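You operate a simulated robot arm through the tools that you are given. There is no shell and no other tool. Be economical: measure what you need, move in short steps, check, and stop when the job is done.

You are at the controls of a simulated robot arm. One attempt, no reset.

TASK
Clamp the taped carton and stick the matching label on its top.
Fine: free the holder's jaw, slide it up to the carton, lock its lever; press the label on.

It is judged by the outcome, as a careful person would: the job done as asked, and still so three seconds after it is handed in. It fails if anything else is knocked over, pushed out of place, dropped, spilled or broken.

THE ROBOT
A 7-joint arm with a fingered hand on a trunk, on a base that drives. Base frame: it is fixed to the floor where the robot stands at the start and does not move with it; the origin is under the middle of the robot, x ahead of it, y to its left, z up; the surface under the hand at the start is at about z = 850. Readings come in mm, rad, newtons and seconds.
Its first joint turns from -2.007 to 2.007 rad. Places, roughly: flavour knob [600, -100, 1200]; full [600, 300, 1000]; help button [600, -200, 1100]; jaw lever [700, 100, 1000]; label [500, 1250, 1000]; packed button [600, 0, 900]; reject button [600, -100, 900]; zero knob [600, -200, 900]. Payload 5 kg.
The TCP is the grasp point between the finger pads, 32 mm short of the fingertips. In the tool frame z runs along the fingers and y along their closing line. The gripper opens to 160 mm. The gripper's body begins 89 mm behind the TCP. The gripper is a hand of 4 fingers: y runs from the thumb to the fingers, the wrist lies at [0, 0, -267] in the tool frame, and closing takes about 1.5 s.
Orientation is that of the tool frame in the base frame, as a unit quaternion [x, y, z, w]. With the fingers straight down and closing along the base's y, the tool's x points along the base's -x, its y along +y and its z along -z.

THE INTERFACE
- The arm moves only by the tool drive_tool. Its argument "increments" is a list of rows, each a list of 6 numbers: the shift along the tool's x, y, z in units of 50 mm (1.0 is 50 mm), then the turn, a rotation vector about the tool's x, y, z in units of 5 degrees (1.0 is 5 degrees). In form: [[x, y, z, wx, wy, wz], ...]. A call has 1 to 8 rows; each row shifts and turns the commanded pose from where the row before left it, along the tool's axes as they then stand. "grip" is the opening, from 0 (shut) to 1 (fully open), set as the call begins (left out, the last holds). A call with a number of a shift or a turn outside -1 to 1 is refused whole. A row lasts 0.2 s, in which the tool goes at most 50 mm and 0.15 rad; a call with a longer step from one row to the next is refused whole, and so is a gripper value outside its range. A pose out of reach is approached as far as the arm can. The call stops where the force on the tool passes 90 N (or 10 N more than at its start, if that is more) or the arm is blocked; 0.2 s more then pass. Each finger travels about 45 mm/s and halts on what it meets, pressing with about 26 N; the grip force reading is that of the motor and also rises with nothing between the fingers. The clock runs only during rows and for 0.2 s after the last one: add rows that do not move to give the fingers time. The reply holds the time, the measured pose of the TCP, the force on the tool along the base axes, the opening and the grip force, in the units named above and with some noise, with the torque about the TCP (base axes, N m) and any sound that the robot's microphone picked up.
- Cameras (640 x 400 px; columns grow to the right, rows downward): "scene" is now at [18.9, 213.1, 1704.9]; the picture's right is [0.10, -0.99, 0.00], its down [-0.75, -0.08, -0.65] and it looks along [0.65, 0.07, -0.76] (base axes); focal length 286 px, centre (320, 200). "wrist" rides on the gripper at [80, -4, -114] in the tool frame; the picture's right is [0.05, 1.00, 0.00], its down [-0.82, 0.04, -0.58] and it looks along [-0.58, 0.03, 0.82] (tool axes); focal length 265 px, centre (320, 200). There is no depth. A picture from a camera that has moved, and an enlarged one, comes with that camera's place and axes in the base frame and with its lens.
- grab_frame(camera): a new picture of that camera. No time passes.
- slide_trunk(by): slides the trunk up (or, below 0, down) by that many mm; the arm and the scene camera ride with it, the base frame stays. It gives what a move gives, with no picture.
- base_move(legs): drives the robot by 1 to 6 legs, each [ahead, turn to the left] in mm and rad, along the robot's own axes; the way and the turn of a leg run together, so that a leg with both is an arc; at most 1500 mm and 3.142 rad a leg. The arm and the cameras ride along, it lands a little off, and it stops where it bumps. It gives what a move gives.
- preshape(shape): the hand has 4 fingers and takes this shape, open, in about a second: jaw (thumb against the fingers, like two jaws); tri (thumb and two fingers); tip (a fingertip pinch); poke (one finger out to press); point (the index stretched); flat (the hand flat); cup (the hand cupped); fist (a fist). The gripper value then closes the fingers along that shape, each until it touches; the sizes above hold for jaw. It gives what a move gives, with no picture.
- aim_head(pan, tilt): turns the head with the scene camera to pan (to the left, within 2.705 rad either way) and tilt (down, from -0.506 to 1.204), counted from straight ahead of the robot. It gives what a move gives.
- enlarge(camera, box): a new picture of the part [left, top, right, bottom] of that camera's present view, enlarged. No time passes.
- close_job(): hands the job in; it is judged then, once.

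Work in short steps. Places have to be worked out from the pictures, the camera data and where the tool is seen: move nearer, look again, correct. Check each grasp and each placing, and mend what went wrong. You have 120 turns and 90 pictures in all, those below and enlarged ones among them. Open the gripper and draw the arm clear of the work before you hand the job in, unless the task says otherwise; then end with one line.

The tools are called after "Request:" as name(argument=value, ...) on one line, values as JSON. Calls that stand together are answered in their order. drive_tool: Moves the arm, as the interface text tells. Its arguments: {"type":"object","properties":{"increments":{"type":"array","items":{"type":"array","items":{"type":"number"}}},"grip":{"type":"number"}},"required":["increments"]} The other tools are called the same way: slide_trunk (by) slides the trunk up or down; preshape (shape) gives the hand a shape; base_move (legs) drives the base; aim_head (pan, tilt) turns the head that bears the scene camera; grab_frame (camera) takes a picture; enlarge (camera, box) takes an enlarged picture of a part of a camera's view; close_job () hands the job in.

At the start:

```text
time_s: 0.0
tool_pos: [674.8, 296.2, 1290.5]
tool_rot: [0.0, 1.0, -0.001, 0.0]
contact_force: [-0.6, 0.4, -0.8]
ft_torque: [-0.01, -0.02, -0.02]
width: 159.7
grasp_force: 0.0
shape: jaw
trunk travel left (down, up): [-550.0, 440.0]
robot x, y, heading: [1.6, 0.3, 0.002]
head pan, tilt: [0.105, 0.857]
```

scene: 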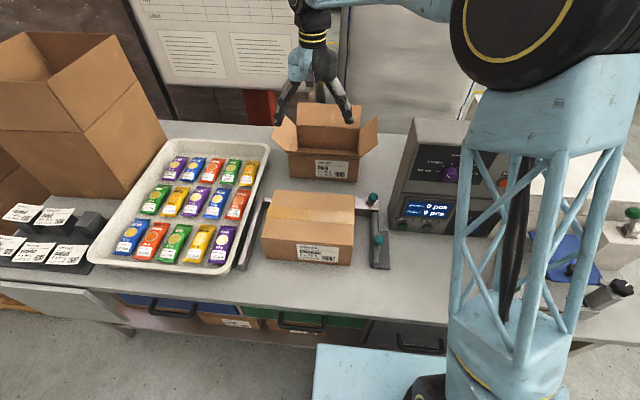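
wrist: 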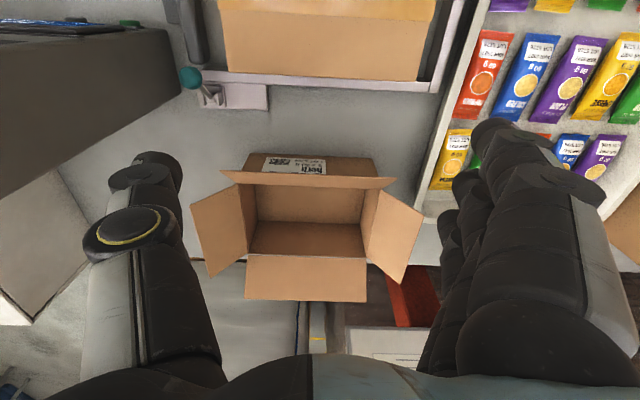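

The taped carton sits in the holder, and labels are on a rack to the left. I look closer at the holder, the carton label and the rack.

Request:
enlarge(camera="scene", box=[230, 170, 410, 283])

Request:
enlarge(camera="scene", box=[0, 190, 120, 280])

Request:
enlarge(camera="scene", box=[280, 235, 360, 285])

Request:
enlarge(camera="scene", box=[120, 0, 360, 120])

```text
3.54 times, centred on (320, 226) of scene
camera zoom: at [18.9, 213.1, 1704.9], right [0.1, -0.99, 0.0], down [-0.75, -0.08, -0.65], along [0.65, 0.07, -0.76], focal length 1012 px, centre (320, 106)
```

zoom: 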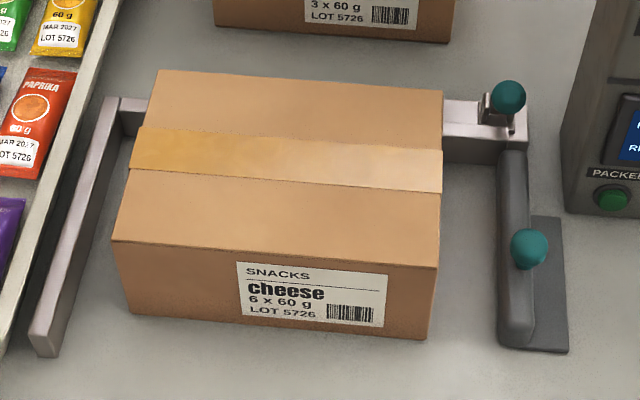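

```text
4.44 times, centred on (60, 235) of scene
camera zoom: at [18.9, 213.1, 1704.9], right [0.1, -0.99, 0.0], down [-0.75, -0.08, -0.65], along [0.65, 0.07, -0.76], focal length 1270 px, centre (1476, 44)
```

zoom: 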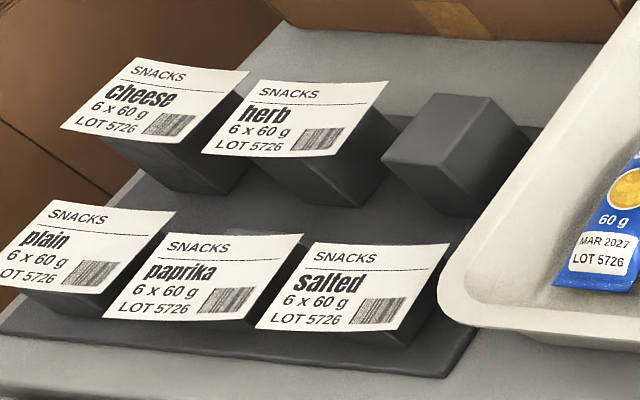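

```text
8.00 times, centred on (320, 260) of scene
camera zoom: at [18.9, 213.1, 1704.9], right [0.1, -0.99, 0.0], down [-0.75, -0.08, -0.65], along [0.65, 0.07, -0.76], focal length 2286 px, centre (320, -280)
```

zoom: 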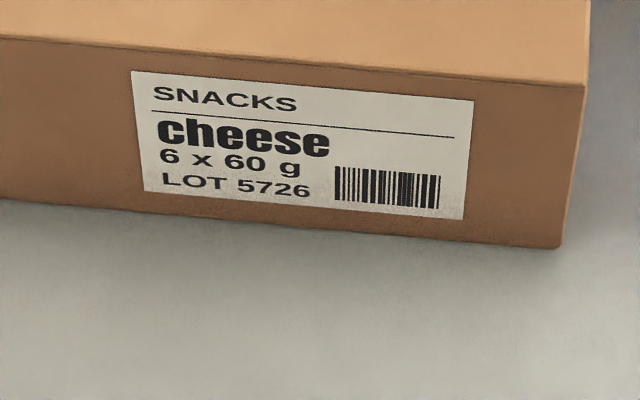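

```text
2.67 times, centred on (240, 60) of scene
camera zoom: at [18.9, 213.1, 1704.9], right [0.1, -0.99, 0.0], down [-0.75, -0.08, -0.65], along [0.65, 0.07, -0.76], focal length 762 px, centre (533, 573)
```

zoom: 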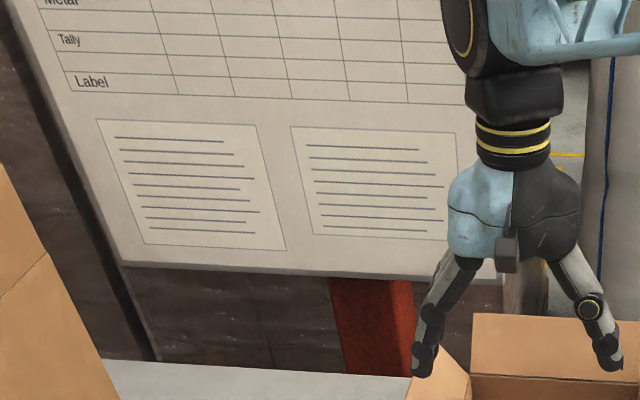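

The carton says "cheese", so the label needed is the rear-left one on the rack. I shift the tool back and to the right to look at the holder with the wrist camera.

Request:
drive_tool(increments=[[1, -0.8, 0, 0, 0, 0], [1, -0.8, 0, 0, 0, 0], [1, -0.8, 0, 0, 0, 0], [0.5, -0.8, 0, 0, 0, 0]])

Request:
grab_frame(camera="wrist")

Request:
enlarge(camera="scene", box=[330, 180, 410, 280])

```text
refused: row 1 steps farther than a row can; nothing moved
```

```text
83 pictures are left
camera wrist: at [594.0, 291.5, 1405.3], right [-0.05, 1.0, 0.0], down [0.82, 0.04, 0.58], along [0.58, 0.03, -0.82], focal length 265 px, centre (320, 200)
```

wrist: 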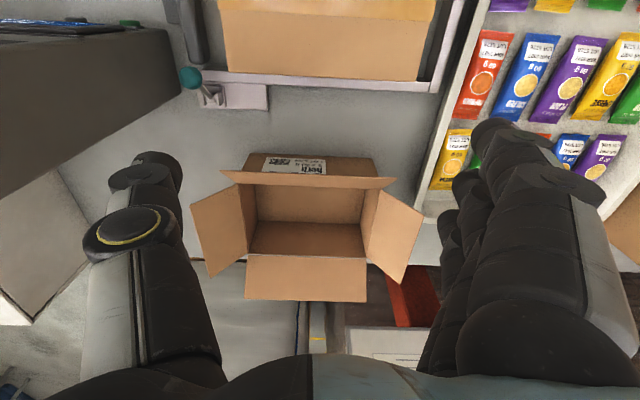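

```text
4.00 times, centred on (370, 230) of scene
camera zoom: at [18.9, 213.1, 1704.9], right [0.1, -0.99, 0.0], down [-0.75, -0.08, -0.65], along [0.65, 0.07, -0.76], focal length 1143 px, centre (120, 80)
```

zoom: 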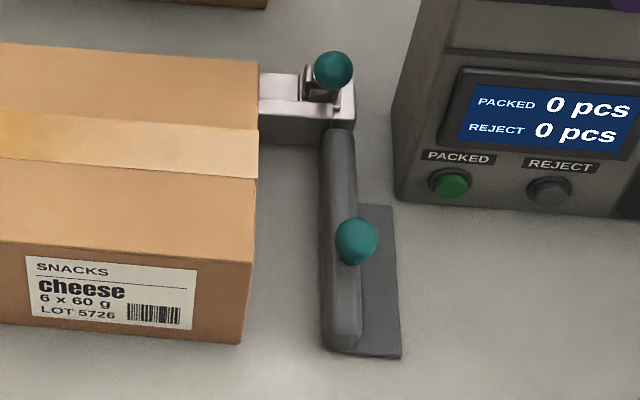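

The combined step was too long, so I use smaller ones.

Request:
drive_tool(increments=[[0.7, -0.6, 0, 0, 0, 0], [0.7, -0.6, 0, 0, 0, 0], [0.7, -0.6, 0, 0, 0, 0], [0.7, -0.6, 0, 0, 0, 0], [0.7, -0.6, 0, 0, 0, 0], [0, 0, 0, 0, 0, 0]])

Request:
grab_frame(camera="wrist")

```text
time_s: 1.4
tool_pos: [498.9, 146.6, 1290.6]
tool_rot: [0.0, 1.0, 0.001, 0.0]
contact_force: [0.5, 0.1, 0.4]
ft_torque: [-0.01, -0.01, 0.01]
width: 159.9
grasp_force: 0.0
shape: jaw
trunk travel left (down, up): [-550.0, 440.0]
robot x, y, heading: [-0.7, 2.2, -0.001]
head pan, tilt: [0.105, 0.857]
```

```text
81 pictures are left
camera wrist: at [418.4, 142.0, 1404.6], right [-0.05, 1.0, 0.0], down [0.82, 0.04, 0.58], along [0.58, 0.03, -0.82], focal length 265 px, centre (320, 200)
```

wrist: 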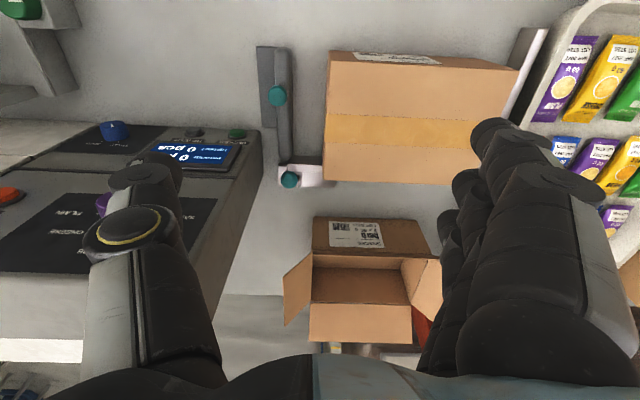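

The holder now shows well: jaw knob at about (540, 75, 920) and lever ball at about (694, 97, 950). I lower the arm to get a better look.

Request:
drive_tool(increments=[[0.3, -0.6, 0.6, 0, 0, 0], [0.3, -0.6, 0.6, 0, 0, 0], [0, 0, 1, 0, 0, 0], [0, 0, 0.8, 0, 0, 0], [0, 0, 0, 0, 0, 0]])

Request:
grab_frame(camera="wrist")

```text
time_s: 2.6
tool_pos: [469.8, 85.1, 1141.4]
tool_rot: [-0.001, 1.0, 0.0, 0.001]
contact_force: [0.9, -0.1, 0.6]
ft_torque: [0.01, -0.03, 0.02]
width: 160.1
grasp_force: 0.0
shape: jaw
trunk travel left (down, up): [-550.0, 440.0]
robot x, y, heading: [-1.5, 1.5, 0.002]
head pan, tilt: [0.105, 0.857]
```

```text
80 pictures are left
camera wrist: at [390.0, 81.1, 1255.4], right [-0.05, 1.0, 0.0], down [0.81, 0.04, 0.58], along [0.58, 0.03, -0.82], focal length 265 px, centre (320, 200)
```

wrist: 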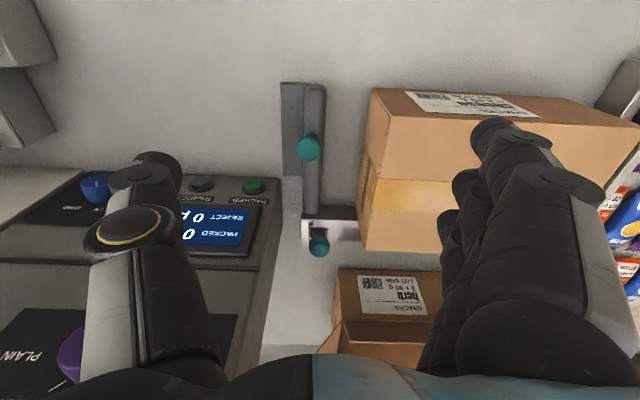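

Request:
enlarge(camera="wrist", box=[260, 70, 400, 270])

Request:
enlarge(camera="scene", box=[340, 180, 400, 220])

```text
2.00 times, centred on (330, 170) of wrist
camera zoom: at [390.0, 81.1, 1255.4], right [-0.05, 1.0, 0.0], down [0.81, 0.04, 0.58], along [0.58, 0.03, -0.82], focal length 531 px, centre (300, 260)
```

zoom: 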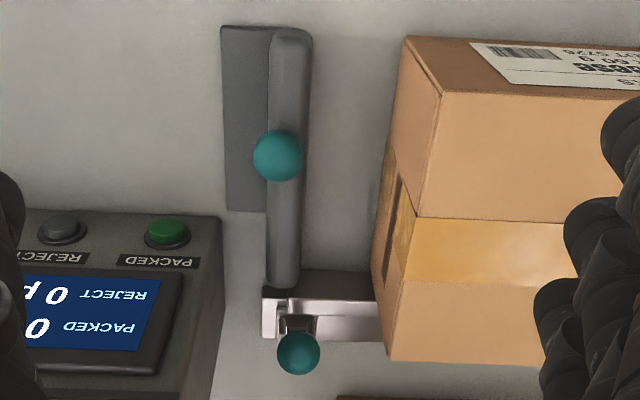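

```text
10.00 times, centred on (370, 200) of scene
camera zoom: at [18.6, 212.9, 1705.0], right [0.1, -0.99, 0.0], down [-0.75, -0.08, -0.65], along [0.65, 0.07, -0.76], focal length 2858 px, centre (-180, 200)
```

zoom: 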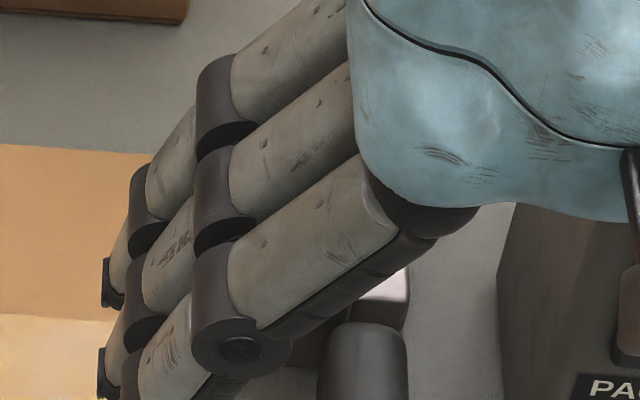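

Both views agree: jaw knob at about (540, 74, 922), lever ball at about (695, 95, 950). I zoom tightly on the lever to understand its hinge.

Request:
enlarge(camera="wrist", box=[288, 200, 368, 260])

Request:
drive_tool(increments=[[0, 0.9, 0, 0, 0, 0], [0, 0.9, 0, 0, 0, 0], [0, 0.9, 0, 0, 0, 0], [0, 0.9, 0, 0, 0, 0], [0, 0.9, 0, 0, 0, 0], [0, 0.9, 0, 0, 0, 0]])

Request:
grab_frame(camera="scene")

Request:
enlarge(camera="scene", box=[345, 180, 405, 220])

```text
6.67 times, centred on (328, 230) of wrist
camera zoom: at [390.0, 81.1, 1255.4], right [-0.05, 1.0, 0.0], down [0.81, 0.04, 0.58], along [0.58, 0.03, -0.82], focal length 1769 px, centre (267, 0)
```

zoom: 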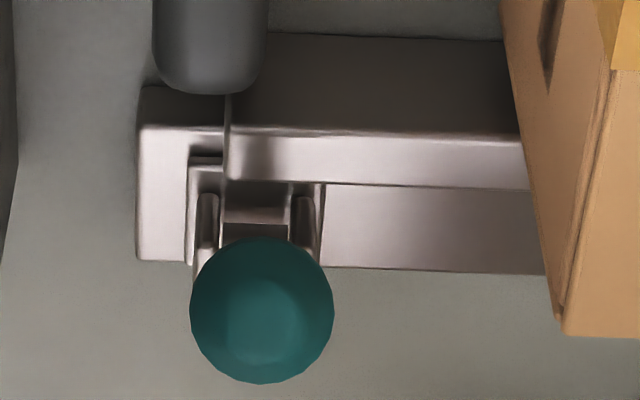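

```text
time_s: 4.0
tool_pos: [469.3, 357.2, 1141.0]
tool_rot: [0.0, 1.0, -0.001, 0.0]
contact_force: [-0.7, 0.6, -0.8]
ft_torque: [-0.02, 0.0, 0.0]
width: 160.1
grasp_force: 0.0
shape: jaw
trunk travel left (down, up): [-550.0, 440.0]
robot x, y, heading: [1.8, -3.9, -0.001]
head pan, tilt: [0.105, 0.857]
```

```text
76 pictures are left
camera scene: at [19.2, 214.1, 1704.7], right [0.1, -0.99, 0.0], down [-0.75, -0.08, -0.65], along [0.65, 0.07, -0.76], focal length 286 px, centre (320, 200)
```

scene: 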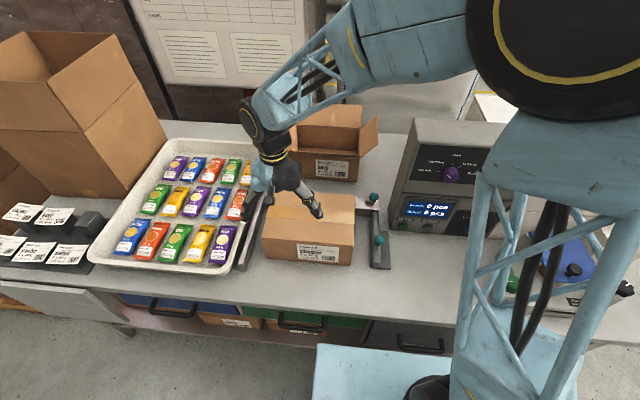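

```text
10.00 times, centred on (375, 200) of scene
camera zoom: at [19.2, 214.1, 1704.7], right [0.1, -0.99, 0.0], down [-0.75, -0.08, -0.65], along [0.65, 0.07, -0.76], focal length 2858 px, centre (-230, 200)
```

zoom: 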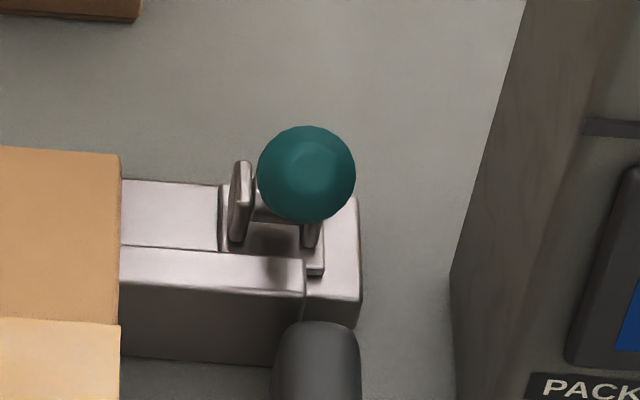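

The lever hinges about y: its pivot is near (729, 94, 885), and it leans toward the robot with the ball near (687, 95, 957). I turn the hand 90° about the vertical so the fingers straddle the ball along x and stay clear of the control box.

Request:
drive_tool(increments=[[0, 0, 0, 0, 0, 1], [0, 0, 0, 0, 0, 1], [0, 0, 0, 0, 0, 1], [0, 0, 0, 0, 0, 1], [0, 0, 0, 0, 0, 1], [0, 0, 0, 0, 0, 1], [0, 0, 0, 0, 0, 1], [0, 0, 0, 0, 0, 1]], grip=0.5)

Request:
drive_tool(increments=[[0, 0, 0, 0, 0, 1], [0, 0, 0, 0, 0, 1], [0, 0, 0, 0, 0, 1], [0, 0, 0, 0, 0, 1], [0, 0, 0, 0, 0, 1], [0, 0, 0, 0, 0, 1], [0, 0, 0, 0, 0, 1], [0, 0, 0, 0, 0, 1]])

Request:
drive_tool(increments=[[0, 0, 0, 0, 0, 1], [0, 0, 0, 0, 0, 1], [0, 0, 0, 0, 0, 0], [0, 0.9, 0, 0, 0, 0], [0, 0.9, 0, 0, 0, 0], [0, 0.9, 0, 0, 0, 0], [0, 0.9, 0, 0, 0, 0]])

Request:
grab_frame(camera="wrist")

```text
time_s: 5.8
tool_pos: [470.1, 355.4, 1141.3]
tool_rot: [0.343, 0.939, -0.001, 0.001]
contact_force: [-0.2, 0.2, -0.2]
ft_torque: [-0.01, 0.02, 0.04]
width: 81.0
grasp_force: 0.0
shape: jaw
trunk travel left (down, up): [-550.0, 440.0]
robot x, y, heading: [0.6, -0.3, 0.004]
head pan, tilt: [0.105, 0.857]
```

```text
time_s: 7.6
tool_pos: [469.4, 355.4, 1142.0]
tool_rot: [0.643, 0.766, -0.001, 0.0]
contact_force: [0.2, -0.3, -0.2]
ft_torque: [-0.02, 0.0, -0.03]
width: 80.9
grasp_force: 0.1
shape: jaw
trunk travel left (down, up): [-550.0, 440.0]
robot x, y, heading: [-4.5, 3.7, 0.006]
head pan, tilt: [0.105, 0.857]
```

```text
time_s: 9.2
tool_pos: [651.2, 356.0, 1141.1]
tool_rot: [0.707, 0.707, -0.001, 0.0]
contact_force: [-0.8, -0.3, -0.7]
ft_torque: [-0.01, 0.02, 0.01]
width: 80.5
grasp_force: 0.1
shape: jaw
trunk travel left (down, up): [-550.0, 440.0]
robot x, y, heading: [2.0, 0.2, 0.003]
head pan, tilt: [0.105, 0.857]
```

```text
74 pictures are left
camera wrist: at [646.2, 436.2, 1254.2], right [1.0, 0.05, 0.0], down [0.04, -0.81, 0.58], along [0.03, -0.58, -0.82], focal length 265 px, centre (320, 200)
```

wrist: 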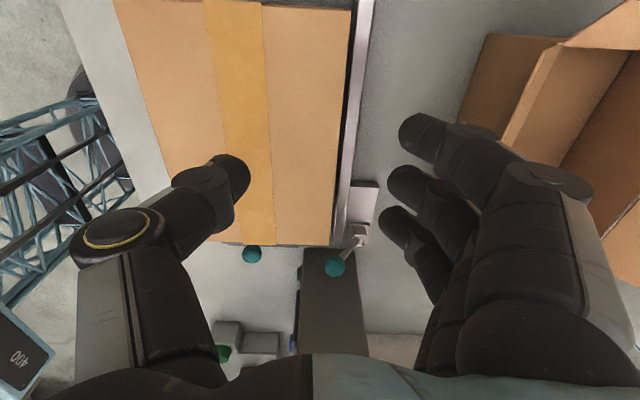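

This side view confirms the lever leans toward −x from its clevis. I zoom in.

Request:
enlarge(camera="wrist", box=[230, 160, 400, 290])

```text
3.08 times, centred on (315, 225) of wrist
camera zoom: at [646.2, 436.2, 1254.2], right [1.0, 0.05, 0.0], down [0.04, -0.81, 0.58], along [0.03, -0.58, -0.82], focal length 817 px, centre (335, 123)
```

zoom: 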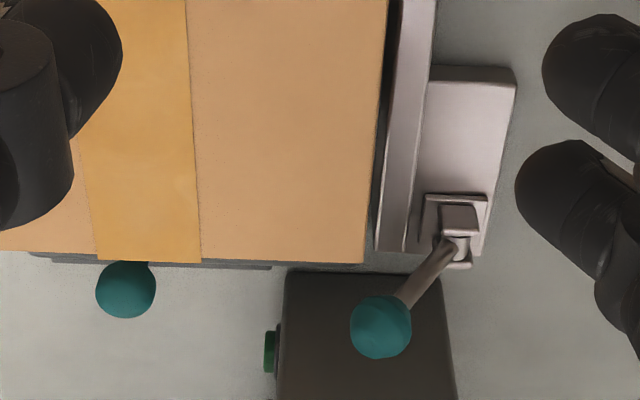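

Estimates: ball (688, 95, 958), pivot (738, 95, 883), carton top at z about 979 and its right side at y about 165. I move above the ball with the fingers straddling it in x.

Request:
drive_tool(increments=[[-0.9, 0.1, 0, 0, 0, 0], [-0.9, 0.1, 0, 0, 0, 0], [-0.9, 0.1, 0, 0, 0, 0], [-0.9, 0.1, 0, 0, 0, 0], [-0.9, 0.15, 0, 0, 0, 0], [-0.7, 0.15, 0.5, 0, 0, 0], [0, 0, 0.9, 0, 0, 0], [0, 0, 0, 0, 0, 0]])

Request:
grab_frame(camera="wrist")

Request:
enlarge(camera="scene", box=[330, 120, 450, 220])

```text
time_s: 11.0
tool_pos: [685.2, 94.7, 1071.1]
tool_rot: [0.707, 0.707, 0.0, -0.001]
contact_force: [-0.2, -0.6, 1.2]
ft_torque: [0.02, -0.01, -0.01]
width: 80.6
grasp_force: 0.1
shape: jaw
trunk travel left (down, up): [-550.0, 440.0]
robot x, y, heading: [-0.6, 1.1, 0.001]
head pan, tilt: [0.105, 0.857]
```

```text
72 pictures are left
camera wrist: at [681.0, 174.9, 1185.1], right [1.0, 0.05, 0.0], down [0.04, -0.81, 0.58], along [0.03, -0.58, -0.82], focal length 265 px, centre (320, 200)
```

wrist: 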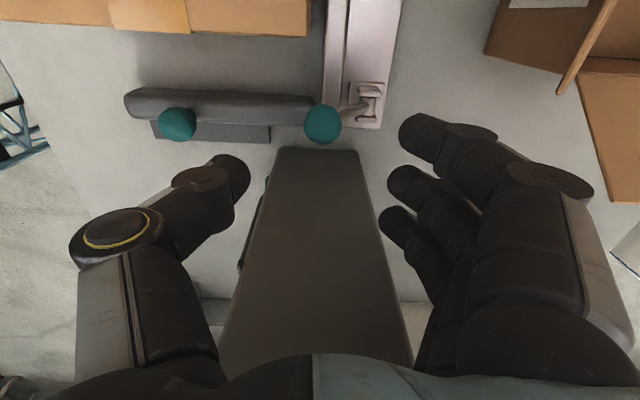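

```text
4.00 times, centred on (390, 170) of scene
camera zoom: at [18.9, 213.0, 1705.0], right [0.1, -0.99, 0.0], down [-0.75, -0.08, -0.65], along [0.65, 0.07, -0.76], focal length 1143 px, centre (40, 320)
```

zoom: 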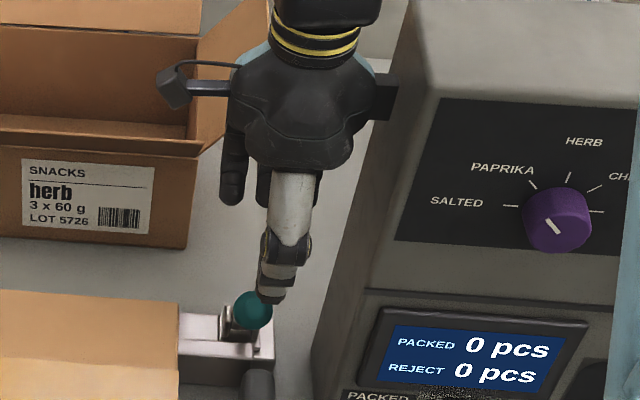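

The ball is centred between the fingers at (688, 94, 958). I descend to about z = 970 so the fingers straddle it.

Request:
drive_tool(increments=[[0, 0.06, 0.7, 0, 0, 0], [0, 0, 0.7, 0, 0, 0], [0, 0, 0.6, 0, 0, 0], [0, 0, 0, 0, 0, 0]])

Request:
grab_frame(camera="wrist")

```text
time_s: 12.0
tool_pos: [689.0, 96.4, 970.7]
tool_rot: [0.707, 0.707, 0.001, 0.0]
contact_force: [0.5, 0.3, 0.7]
ft_torque: [-0.01, 0.04, 0.01]
width: 80.6
grasp_force: 0.0
shape: jaw
trunk travel left (down, up): [-550.0, 440.0]
robot x, y, heading: [2.7, -0.1, -0.001]
head pan, tilt: [0.105, 0.857]
```

```text
70 pictures are left
camera wrist: at [683.3, 175.7, 1085.4], right [1.0, 0.05, 0.0], down [0.04, -0.81, 0.58], along [0.03, -0.58, -0.82], focal length 265 px, centre (320, 200)
```

wrist: 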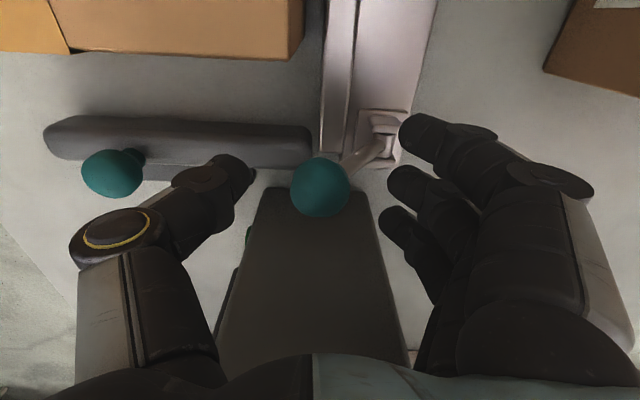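

I close loosely around the ball and push gently toward +x to see whether it moves that way.

Request:
drive_tool(increments=[[0, 0, 0, 0, 0, 0], [0, 0, 0, 0, 0, 0], [0, 0, 0, 0, 0, 0], [0, 0.2, -0.1, 0, 0, 0], [0, 0.2, -0.06, 0, 0, 0], [0, 0.2, 0, 0, 0, 0], [0, 0, 0, 0, 0, 0]], grip=0.28)

Request:
grab_frame(camera="wrist")

```text
time_s: 13.6
tool_pos: [717.3, 95.6, 980.5]
tool_rot: [0.708, 0.706, 0.0, 0.0]
contact_force: [-1.8, 0.0, 0.2]
ft_torque: [-0.01, 0.07, -0.02]
width: 46.3
grasp_force: 0.1
shape: jaw
trunk travel left (down, up): [-550.0, 440.0]
robot x, y, heading: [3.5, 0.8, 0.001]
head pan, tilt: [0.105, 0.857]
```

```text
69 pictures are left
camera wrist: at [713.4, 175.7, 1093.7], right [1.0, 0.05, 0.0], down [0.04, -0.81, 0.58], along [0.03, -0.58, -0.82], focal length 265 px, centre (320, 200)
```

wrist: 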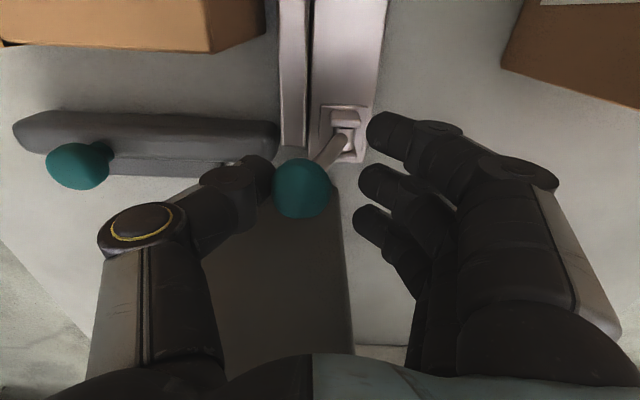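

The lever follows with only about 2 N. I continue in +x over the top.

Request:
drive_tool(increments=[[0, 0.3, 0, 0, 0, 0], [0, 0.3, 0, 0, 0, 0], [0, 0.3, 0.03, 0, 0, 0], [0, 0.3, 0.05, 0, 0, 0], [0, 0, 0, 0, 0, 0]])

Request:
grab_frame(camera="wrist")

```text
time_s: 14.8
tool_pos: [779.0, 96.0, 975.0]
tool_rot: [0.707, 0.707, 0.0, 0.0]
contact_force: [0.4, -1.0, 0.2]
ft_torque: [0.0, -0.06, 0.02]
width: 45.1
grasp_force: 0.2
shape: jaw
trunk travel left (down, up): [-550.0, 440.0]
robot x, y, heading: [1.8, 1.7, 0.003]
head pan, tilt: [0.105, 0.857]
```

```text
68 pictures are left
camera wrist: at [774.2, 175.7, 1089.9], right [1.0, 0.05, 0.0], down [0.04, -0.81, 0.58], along [0.03, -0.58, -0.82], focal length 265 px, centre (320, 200)
```

wrist: 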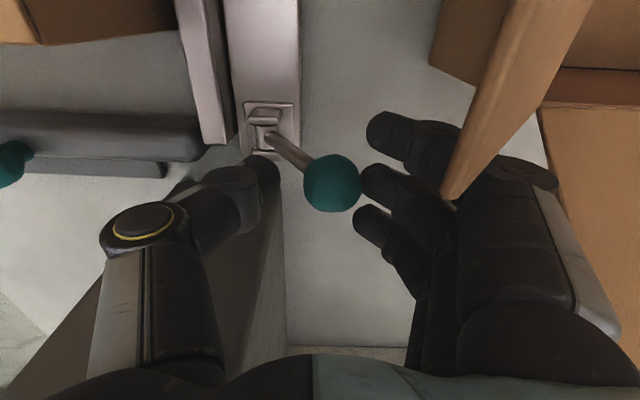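

The lever flipped to the mirror position, with the ball now at about (785, 95, 959), so the jaw should be free. I lift straight up and move over the jaw knob.

Request:
drive_tool(increments=[[0, 0, -0.7, 0, 0, 0], [0, 0, -0.9, 0, 0, 0], [0, -0.9, 0, 0, 0, 0], [-0.2, -0.9, 0, 0, 0, 0], [-0.2, -0.9, 0, 0, 0, 0], [0, -0.9, 0, 0, 0, 0], [0, -0.9, 0, 0, 0, 0], [0, -0.26, 0, 0, 0, 0]], grip=0.45)

Request:
grab_frame(camera="wrist")

```text
time_s: 16.6
tool_pos: [538.6, 75.7, 1055.1]
tool_rot: [0.707, 0.707, 0.001, 0.0]
contact_force: [-0.8, -0.2, 0.3]
ft_torque: [0.0, -0.04, 0.0]
width: 71.4
grasp_force: 0.3
shape: jaw
trunk travel left (down, up): [-550.0, 440.0]
robot x, y, heading: [0.4, -2.8, -0.002]
head pan, tilt: [0.105, 0.857]
```

```text
67 pictures are left
camera wrist: at [534.5, 156.1, 1168.6], right [1.0, 0.05, 0.0], down [0.04, -0.81, 0.58], along [0.03, -0.58, -0.82], focal length 265 px, centre (320, 200)
```

wrist: 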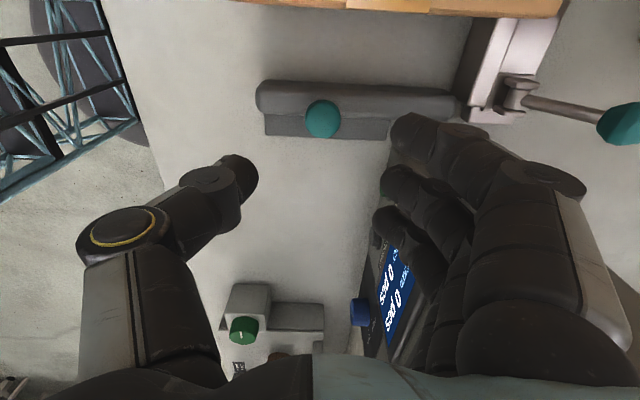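

The knob sits at (541, 74, 918), centred between the fingers. I descend and grip it.

Request:
drive_tool(increments=[[0, 0.04, 0.8, 0, 0, 0], [0, 0, 0.8, 0, 0, 0], [0, 0, 0.75, 0, 0, 0], [0, 0, 0, 0, 0, 0]])

Request:
drive_tool(increments=[[0, 0, 0, 0, 0, 0], [0, 0, 0, 0, 0, 0], [0, 0, 0, 0, 0, 0], [0, 0, 0, 0, 0, 0], [0, 0, 0, 0, 0, 0], [0, 0, 0, 0, 0, 0]], grip=0.05)

Request:
grab_frame(camera="wrist")

```text
time_s: 17.6
tool_pos: [541.3, 75.7, 938.9]
tool_rot: [0.707, 0.707, 0.0, 0.0]
contact_force: [0.2, -0.3, -0.7]
ft_torque: [-0.04, 0.02, 0.0]
width: 71.6
grasp_force: 0.0
shape: jaw
trunk travel left (down, up): [-550.0, 440.0]
robot x, y, heading: [-0.3, -0.6, -0.002]
head pan, tilt: [0.105, 0.857]
```

```text
time_s: 19.0
tool_pos: [539.9, 76.1, 938.9]
tool_rot: [0.707, 0.707, -0.001, 0.0]
contact_force: [-11.4, 1.5, -5.0]
ft_torque: [0.01, 0.15, 0.0]
width: 11.6
grasp_force: 26.1
shape: jaw
trunk travel left (down, up): [-550.0, 440.0]
robot x, y, heading: [-1.2, -1.1, 0.003]
head pan, tilt: [0.105, 0.857]
```

```text
66 pictures are left
camera wrist: at [535.4, 155.5, 1051.6], right [1.0, 0.05, 0.0], down [0.04, -0.81, 0.58], along [0.03, -0.58, -0.82], focal length 265 px, centre (320, 200)
```

wrist: 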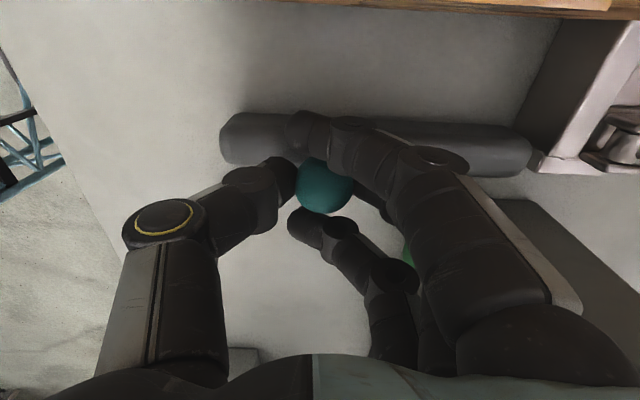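

The fingers cage the knob, with one finger on its −y side. I slide the jaw toward +y (tool +x) in small steps.

Request:
drive_tool(increments=[[0.2, 0, 0, 0, 0, 0], [0.2, 0, 0, 0, 0, 0], [0.2, 0, 0, 0, 0, 0], [0.2, 0, 0, 0, 0, 0], [0.2, 0, 0, 0, 0, 0], [0, 0, 0, 0, 0, 0]])

Request:
grab_frame(camera="wrist")

```text
time_s: 20.4
tool_pos: [540.5, 125.9, 937.8]
tool_rot: [0.707, 0.707, 0.0, 0.0]
contact_force: [-18.9, -0.7, -8.0]
ft_torque: [0.04, 0.3, -0.06]
width: 11.8
grasp_force: 25.9
shape: jaw
trunk travel left (down, up): [-550.0, 440.0]
robot x, y, heading: [-0.1, -1.4, 0.001]
head pan, tilt: [0.105, 0.857]
```

```text
65 pictures are left
camera wrist: at [536.4, 206.3, 1052.2], right [1.0, 0.05, 0.0], down [0.04, -0.81, 0.58], along [0.03, -0.58, -0.82], focal length 265 px, centre (320, 200)
```

wrist: 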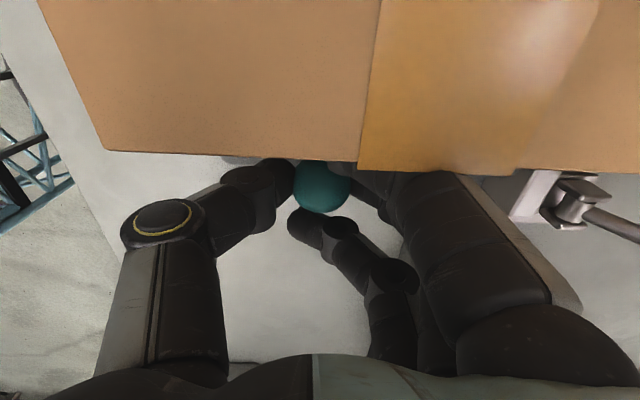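

The jaw moved with the hand, but the leading finger sticks out past the jaw face and would hit the carton first. I release, lift, shift to −y behind the knob and close the hand so I can push from behind.

Request:
drive_tool(increments=[[0, 0, 0, 0, 0, 0], [0, 0, 0, 0, 0, 0], [0, 0, 0, 0, 0, 0], [0, 0, 0, 0, 0, 0], [0, 0, -0.8, 0, 0, 0], [0, 0, -0.8, 0, 0, 0], [-0.7, 0, 0, 0, 0, 0], [-0.7, 0, 0, 0, 0, 0]], grip=0.45)

Request:
drive_tool(increments=[[0, 0, 0, 0, 0, 0], [0, 0, 0, 0, 0, 0], [0, 0, 0, 0, 0, 0], [0, 0, 0, 0, 0, 0], [0, 0, 0, 0, 0, 0], [0, 0, 0, 0, 0, 0], [0, 0, 0, 0, 0, 0]], grip=0.0)

Request:
grab_frame(camera="wrist")

Request:
enlarge(camera="scene", box=[260, 150, 420, 290])

```text
time_s: 22.2
tool_pos: [541.8, 53.5, 1017.0]
tool_rot: [0.707, 0.707, 0.0, 0.001]
contact_force: [1.1, 0.0, -0.7]
ft_torque: [0.04, -0.01, -0.02]
width: 71.5
grasp_force: 0.0
shape: jaw
trunk travel left (down, up): [-550.0, 440.0]
robot x, y, heading: [2.2, 4.0, 0.001]
head pan, tilt: [0.105, 0.857]
```

```text
time_s: 23.8
tool_pos: [541.9, 54.5, 1017.2]
tool_rot: [0.707, 0.708, 0.0, 0.0]
contact_force: [-1.1, -0.4, -0.1]
ft_torque: [0.01, -0.02, -0.01]
width: 0.0
grasp_force: 26.1
shape: jaw
trunk travel left (down, up): [-550.0, 440.0]
robot x, y, heading: [-5.0, 3.1, 0.002]
head pan, tilt: [0.105, 0.857]
```

```text
64 pictures are left
camera wrist: at [537.7, 135.0, 1131.8], right [1.0, 0.05, 0.0], down [0.04, -0.81, 0.58], along [0.03, -0.58, -0.82], focal length 265 px, centre (320, 200)
```

wrist: 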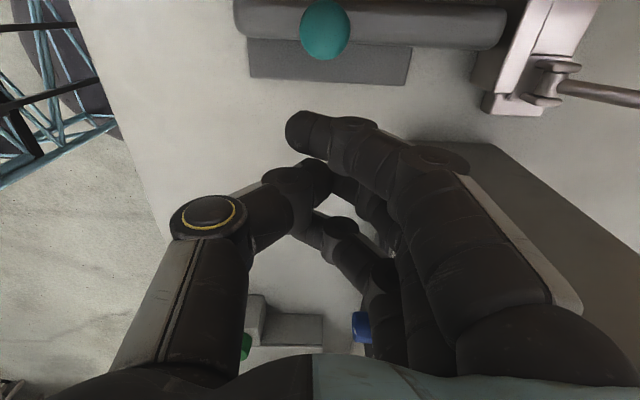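

```text
2.86 times, centred on (340, 220) of scene
camera zoom: at [18.9, 212.9, 1704.9], right [0.1, -0.99, 0.0], down [-0.75, -0.08, -0.65], along [0.65, 0.07, -0.76], focal length 816 px, centre (263, 143)
```

zoom: 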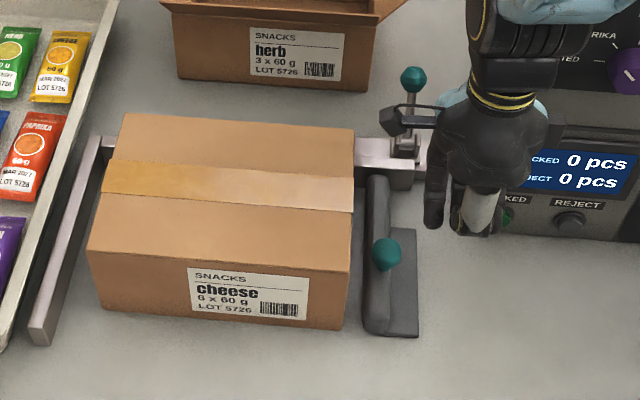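

The leading finger edge is at about y = 91 and the knob's near side at about 107. I descend behind the knob and push +y.

Request:
drive_tool(increments=[[0, 0, 0.8, 0, 0, 0], [0, 0, 0.8, 0, 0, 0], [0, 0, 0, 0, 0, 0], [0.3, 0, 0, 0, 0, 0], [0.2, 0, 0, 0, 0, 0], [0.2, 0, 0, 0, 0, 0], [0.2, 0, 0, 0, 0, 0], [0, 0, 0, 0, 0, 0]])

Request:
enlarge(camera="scene", box=[230, 170, 410, 283])

Request:
grab_frame(camera="wrist")

```text
time_s: 25.6
tool_pos: [542.5, 101.0, 937.5]
tool_rot: [0.707, 0.708, 0.0, 0.0]
contact_force: [0.3, -0.7, -0.3]
ft_torque: [0.01, 0.02, 0.02]
width: 0.1
grasp_force: 26.2
shape: jaw
trunk travel left (down, up): [-550.0, 440.0]
robot x, y, heading: [1.6, -0.9, -0.004]
head pan, tilt: [0.105, 0.857]
```

```text
3.54 times, centred on (320, 226) of scene
camera zoom: at [18.9, 212.8, 1704.9], right [0.1, -0.99, 0.0], down [-0.75, -0.08, -0.65], along [0.65, 0.07, -0.76], focal length 1012 px, centre (320, 106)
```

zoom: 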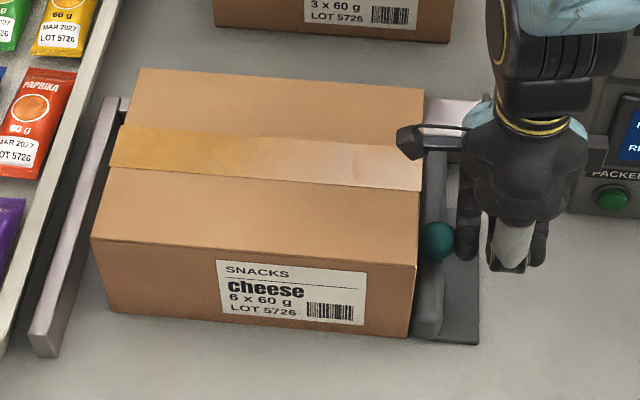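

```text
61 pictures are left
camera wrist: at [537.1, 180.6, 1051.2], right [1.0, 0.05, 0.0], down [0.04, -0.82, 0.58], along [0.03, -0.58, -0.82], focal length 265 px, centre (320, 200)
```

wrist: 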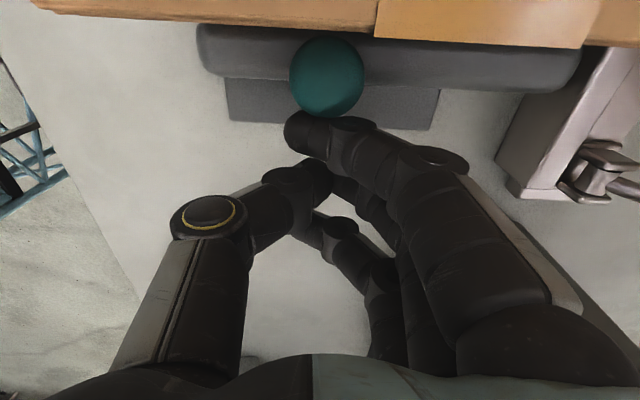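

The jaw is against the carton and is pushing it toward the fixed bar. I continue in small steps, watching the force.

Request:
drive_tool(increments=[[0.2, 0, 0, 0, 0, 0], [0.2, 0, 0, 0, 0, 0], [0, 0, 0, 0, 0, 0]])

Request:
enlarge(camera="scene", box=[230, 170, 410, 283])

```text
time_s: 26.4
tool_pos: [540.1, 120.3, 938.2]
tool_rot: [0.707, 0.708, -0.001, 0.0]
contact_force: [0.3, -1.7, -0.5]
ft_torque: [-0.04, 0.03, 0.03]
width: 0.1
grasp_force: 26.1
shape: jaw
trunk travel left (down, up): [-550.0, 440.0]
robot x, y, heading: [3.2, 3.1, 0.003]
head pan, tilt: [0.105, 0.857]
```

```text
3.54 times, centred on (320, 226) of scene
camera zoom: at [18.9, 212.8, 1704.9], right [0.1, -0.99, 0.0], down [-0.75, -0.08, -0.65], along [0.65, 0.07, -0.76], focal length 1012 px, centre (320, 106)
```

zoom: 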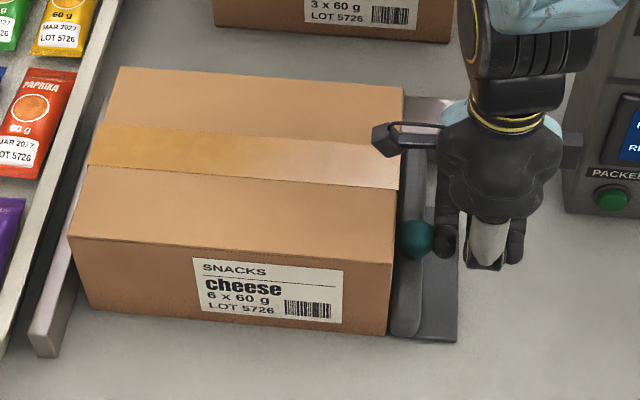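

About 15 mm of gap remains at the fixed bar, so I use finer steps.

Request:
drive_tool(increments=[[0.12, 0, 0, 0, 0, 0], [0.1, 0, 0, 0, 0, 0], [0, 0, 0, 0, 0, 0]])

Request:
drive_tool(increments=[[0.08, 0, 0, 0, 0, 0], [0, 0, 0, 0, 0, 0]])

Request:
enlarge(camera="scene", box=[230, 170, 410, 283])

```text
time_s: 27.2
tool_pos: [541.6, 130.9, 937.2]
tool_rot: [0.707, 0.707, 0.0, 0.0]
contact_force: [-0.2, -3.1, -0.3]
ft_torque: [-0.03, -0.02, -0.02]
width: 0.2
grasp_force: 26.6
shape: jaw
trunk travel left (down, up): [-550.0, 440.0]
robot x, y, heading: [-1.3, -0.2, 0.001]
head pan, tilt: [0.105, 0.857]
```

```text
time_s: 27.8
tool_pos: [541.4, 136.3, 938.7]
tool_rot: [0.707, 0.707, 0.0, 0.0]
contact_force: [-0.3, -2.5, 0.1]
ft_torque: [0.0, -0.02, 0.01]
width: 0.0
grasp_force: 26.0
shape: jaw
trunk travel left (down, up): [-550.0, 440.0]
robot x, y, heading: [-1.0, -0.8, -0.001]
head pan, tilt: [0.105, 0.857]
```

```text
3.54 times, centred on (320, 226) of scene
camera zoom: at [18.9, 212.8, 1704.9], right [0.1, -0.99, 0.0], down [-0.75, -0.08, -0.65], along [0.65, 0.07, -0.76], focal length 1012 px, centre (320, 106)
```

zoom: 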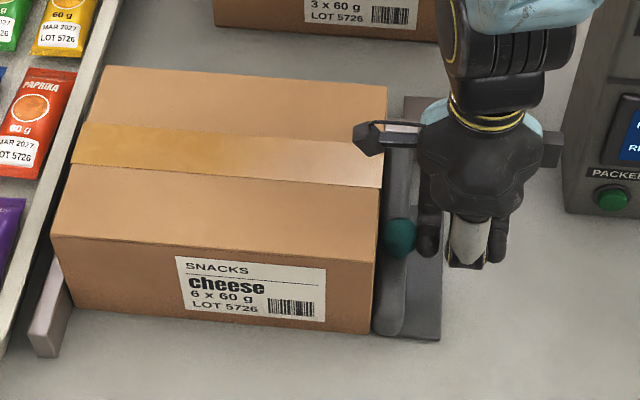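

It is nearly touching the bar. I keep pushing in 4 mm steps until the force jumps.

Request:
drive_tool(increments=[[0.06, 0, 0, 0, 0, 0], [0, 0, 0, 0, 0, 0]])

Request:
drive_tool(increments=[[0.06, 0, 0, 0, 0, 0], [0, 0, 0, 0, 0, 0]])

Request:
drive_tool(increments=[[0.04, 0, 0, 0, 0, 0], [0, 0, 0, 0, 0, 0]])

```text
time_s: 28.4
tool_pos: [540.8, 137.9, 938.0]
tool_rot: [0.707, 0.707, 0.0, 0.0]
contact_force: [-0.7, -2.7, 0.5]
ft_torque: [0.0, -0.02, 0.03]
width: 0.2
grasp_force: 25.8
shape: jaw
trunk travel left (down, up): [-550.0, 440.0]
robot x, y, heading: [-0.4, -0.2, 0.003]
head pan, tilt: [0.105, 0.857]
```

```text
time_s: 29.0
tool_pos: [542.6, 140.1, 937.2]
tool_rot: [0.707, 0.707, 0.0, 0.0]
contact_force: [-0.8, -12.7, -0.9]
ft_torque: [-0.17, -0.02, 0.02]
width: 0.0
grasp_force: 25.7
shape: jaw
trunk travel left (down, up): [-550.0, 440.0]
robot x, y, heading: [-0.9, -0.9, 0.0]
head pan, tilt: [0.105, 0.857]
```

```text
time_s: 29.6
tool_pos: [541.9, 140.4, 937.9]
tool_rot: [0.708, 0.707, 0.001, 0.0]
contact_force: [-0.2, -25.5, -0.6]
ft_torque: [-0.3, 0.05, 0.05]
width: 0.1
grasp_force: 26.0
shape: jaw
trunk travel left (down, up): [-550.0, 440.0]
robot x, y, heading: [0.3, -0.0, -0.0]
head pan, tilt: [0.105, 0.857]
```

The force rose to 25 N with no further motion, so the carton is seated against the fixed bar. I back off, lift, and go look at the lever and the nearby open box flap.

Request:
drive_tool(increments=[[-0.4, 0, 0, 0, 0, 0], [-0.4, 0, -0.3, 0, 0, 0], [0, 0, -0.9, 0, 0, 0], [0, 0, -0.9, 0, 0, 0], [0, 0, -0.9, 0, 0, 0], [0, 0.9, 0, 0, 0, 0], [0, 0.9, 0, 0, 0, 0], [0, 0, 0, 0, 0, 0]])

Request:
grab_frame(camera="wrist")

Request:
grab_frame(camera="scene")

```text
time_s: 31.4
tool_pos: [633.2, 103.4, 1088.1]
tool_rot: [0.707, 0.707, 0.0, 0.0]
contact_force: [0.3, 1.0, -0.1]
ft_torque: [-0.01, 0.0, 0.01]
width: 0.0
grasp_force: 25.5
shape: jaw
trunk travel left (down, up): [-550.0, 440.0]
robot x, y, heading: [-0.8, -1.0, 0.002]
head pan, tilt: [0.105, 0.857]
```

```text
58 pictures are left
camera wrist: at [628.0, 183.1, 1201.3], right [1.0, 0.05, 0.0], down [0.04, -0.81, 0.58], along [0.03, -0.58, -0.82], focal length 265 px, centre (320, 200)
```

wrist: 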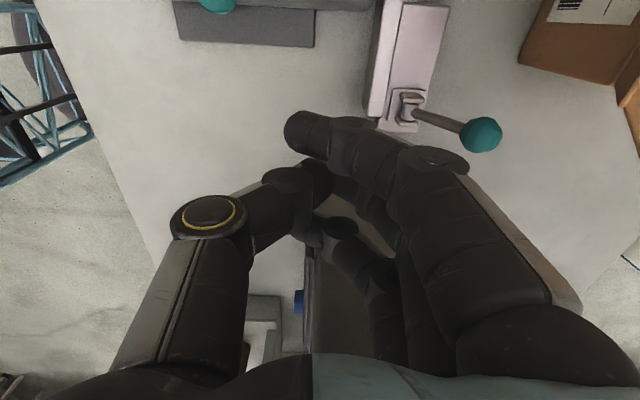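

```text
57 pictures are left
camera scene: at [18.4, 212.7, 1705.0], right [0.1, -0.99, 0.0], down [-0.75, -0.08, -0.65], along [0.65, 0.07, -0.76], focal length 286 px, centre (320, 200)
```

scene: 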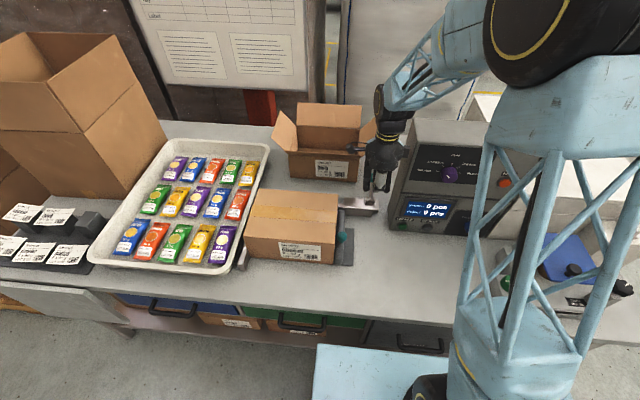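

The open box hasn't moved. I'll straddle the ball again, shifted to y about 80 to stay clear of the flap, and set the opening first while moving above it.

Request:
drive_tool(increments=[[-0.46, 0.5, 0, 0, 0, 0], [0, 0.8, 0, 0, 0, 0], [0, 0.85, 0, 0, 0, 0], [0, 0.85, 0, 0, 0, 0], [0, 0, 0.2, 0, 0, 0], [0, 0, 0, 0, 0, 0]], grip=0.34)

Request:
grab_frame(camera="wrist")

Request:
enlarge(camera="scene", box=[270, 90, 430, 220])

```text
time_s: 32.8
tool_pos: [781.5, 80.5, 1078.4]
tool_rot: [0.707, 0.707, 0.0, 0.0]
contact_force: [-0.6, 0.6, 0.3]
ft_torque: [-0.02, -0.01, -0.02]
width: 54.1
grasp_force: 0.0
shape: jaw
trunk travel left (down, up): [-550.0, 440.0]
robot x, y, heading: [0.1, 0.5, -0.0]
head pan, tilt: [0.105, 0.857]
```

```text
56 pictures are left
camera wrist: at [777.4, 161.2, 1192.4], right [1.0, 0.05, 0.0], down [0.04, -0.81, 0.58], along [0.03, -0.58, -0.82], focal length 265 px, centre (320, 200)
```

wrist: 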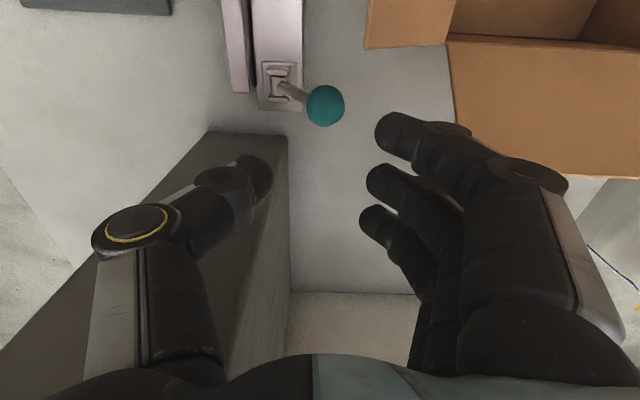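

```text
3.08 times, centred on (350, 155) of scene
camera zoom: at [18.8, 212.7, 1704.9], right [0.1, -0.99, 0.0], down [-0.75, -0.08, -0.65], along [0.65, 0.07, -0.76], focal length 879 px, centre (228, 338)
```

zoom: 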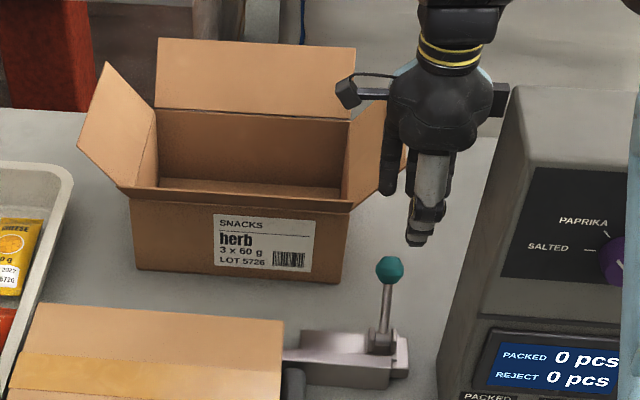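

The near flap's corner is at about (805, 143, 1035) and the right flap's at about (865, 98, 1035). The hand fits at x about 780, y about 80, so I descend to z about 985.

Request:
drive_tool(increments=[[0, -0.04, 0.8, 0, 0, 0], [0, 0, 0.6, 0, 0, 0], [0, 0, 0.46, 0, 0, 0], [0, 0, 0, 0, 0, 0]])

Request:
grab_frame(camera="wrist")

```text
time_s: 33.8
tool_pos: [779.4, 80.8, 985.6]
tool_rot: [0.707, 0.708, 0.0, 0.0]
contact_force: [-0.3, 0.7, -0.1]
ft_torque: [0.01, 0.02, -0.05]
width: 54.1
grasp_force: 0.2
shape: jaw
trunk travel left (down, up): [-550.0, 440.0]
robot x, y, heading: [2.2, 0.2, 0.002]
head pan, tilt: [0.105, 0.857]
```

```text
54 pictures are left
camera wrist: at [774.9, 160.6, 1098.5], right [1.0, 0.05, 0.0], down [0.04, -0.81, 0.58], along [0.03, -0.58, -0.82], focal length 265 px, centre (320, 200)
```

wrist: 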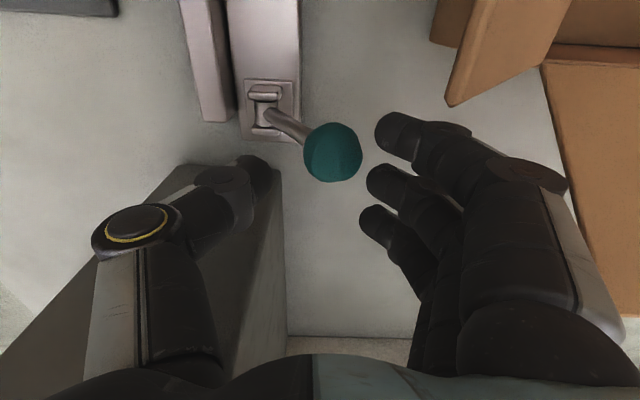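

The ball is between the thumb and fingers. I pull it back in −x over the top, following the arc.

Request:
drive_tool(increments=[[0, -0.3, -0.05, 0, 0, 0], [0, -0.3, -0.05, 0, 0, 0], [0, -0.3, 0, 0, 0, 0], [0, -0.3, 0, 0, 0, 0], [0, -0.3, 0.03, 0, 0, 0], [0, -0.3, 0.05, 0, 0, 0], [0, -0.2, 0.05, 0, 0, 0], [0, 0, 0, 0, 0, 0]])

Request:
grab_frame(camera="wrist")

```text
time_s: 35.6
tool_pos: [679.4, 79.3, 982.9]
tool_rot: [0.707, 0.707, -0.001, 0.0]
contact_force: [-0.5, 0.9, 0.7]
ft_torque: [0.01, 0.01, 0.02]
width: 54.7
grasp_force: 0.1
shape: jaw
trunk travel left (down, up): [-550.0, 440.0]
robot x, y, heading: [1.0, -3.1, 0.003]
head pan, tilt: [0.105, 0.857]
```

```text
53 pictures are left
camera wrist: at [675.0, 160.4, 1097.3], right [1.0, 0.05, 0.0], down [0.04, -0.81, 0.58], along [0.03, -0.58, -0.82], focal length 265 px, centre (320, 200)
```

wrist: 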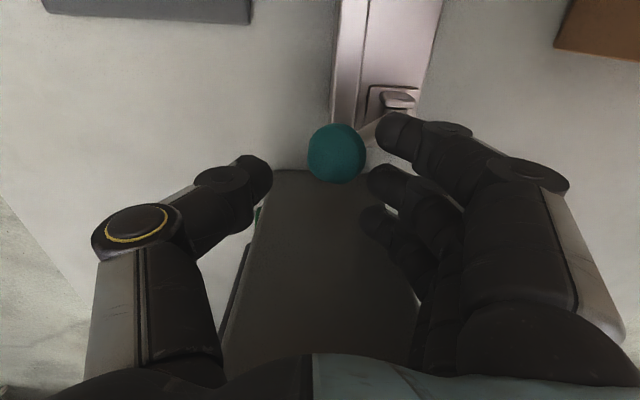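

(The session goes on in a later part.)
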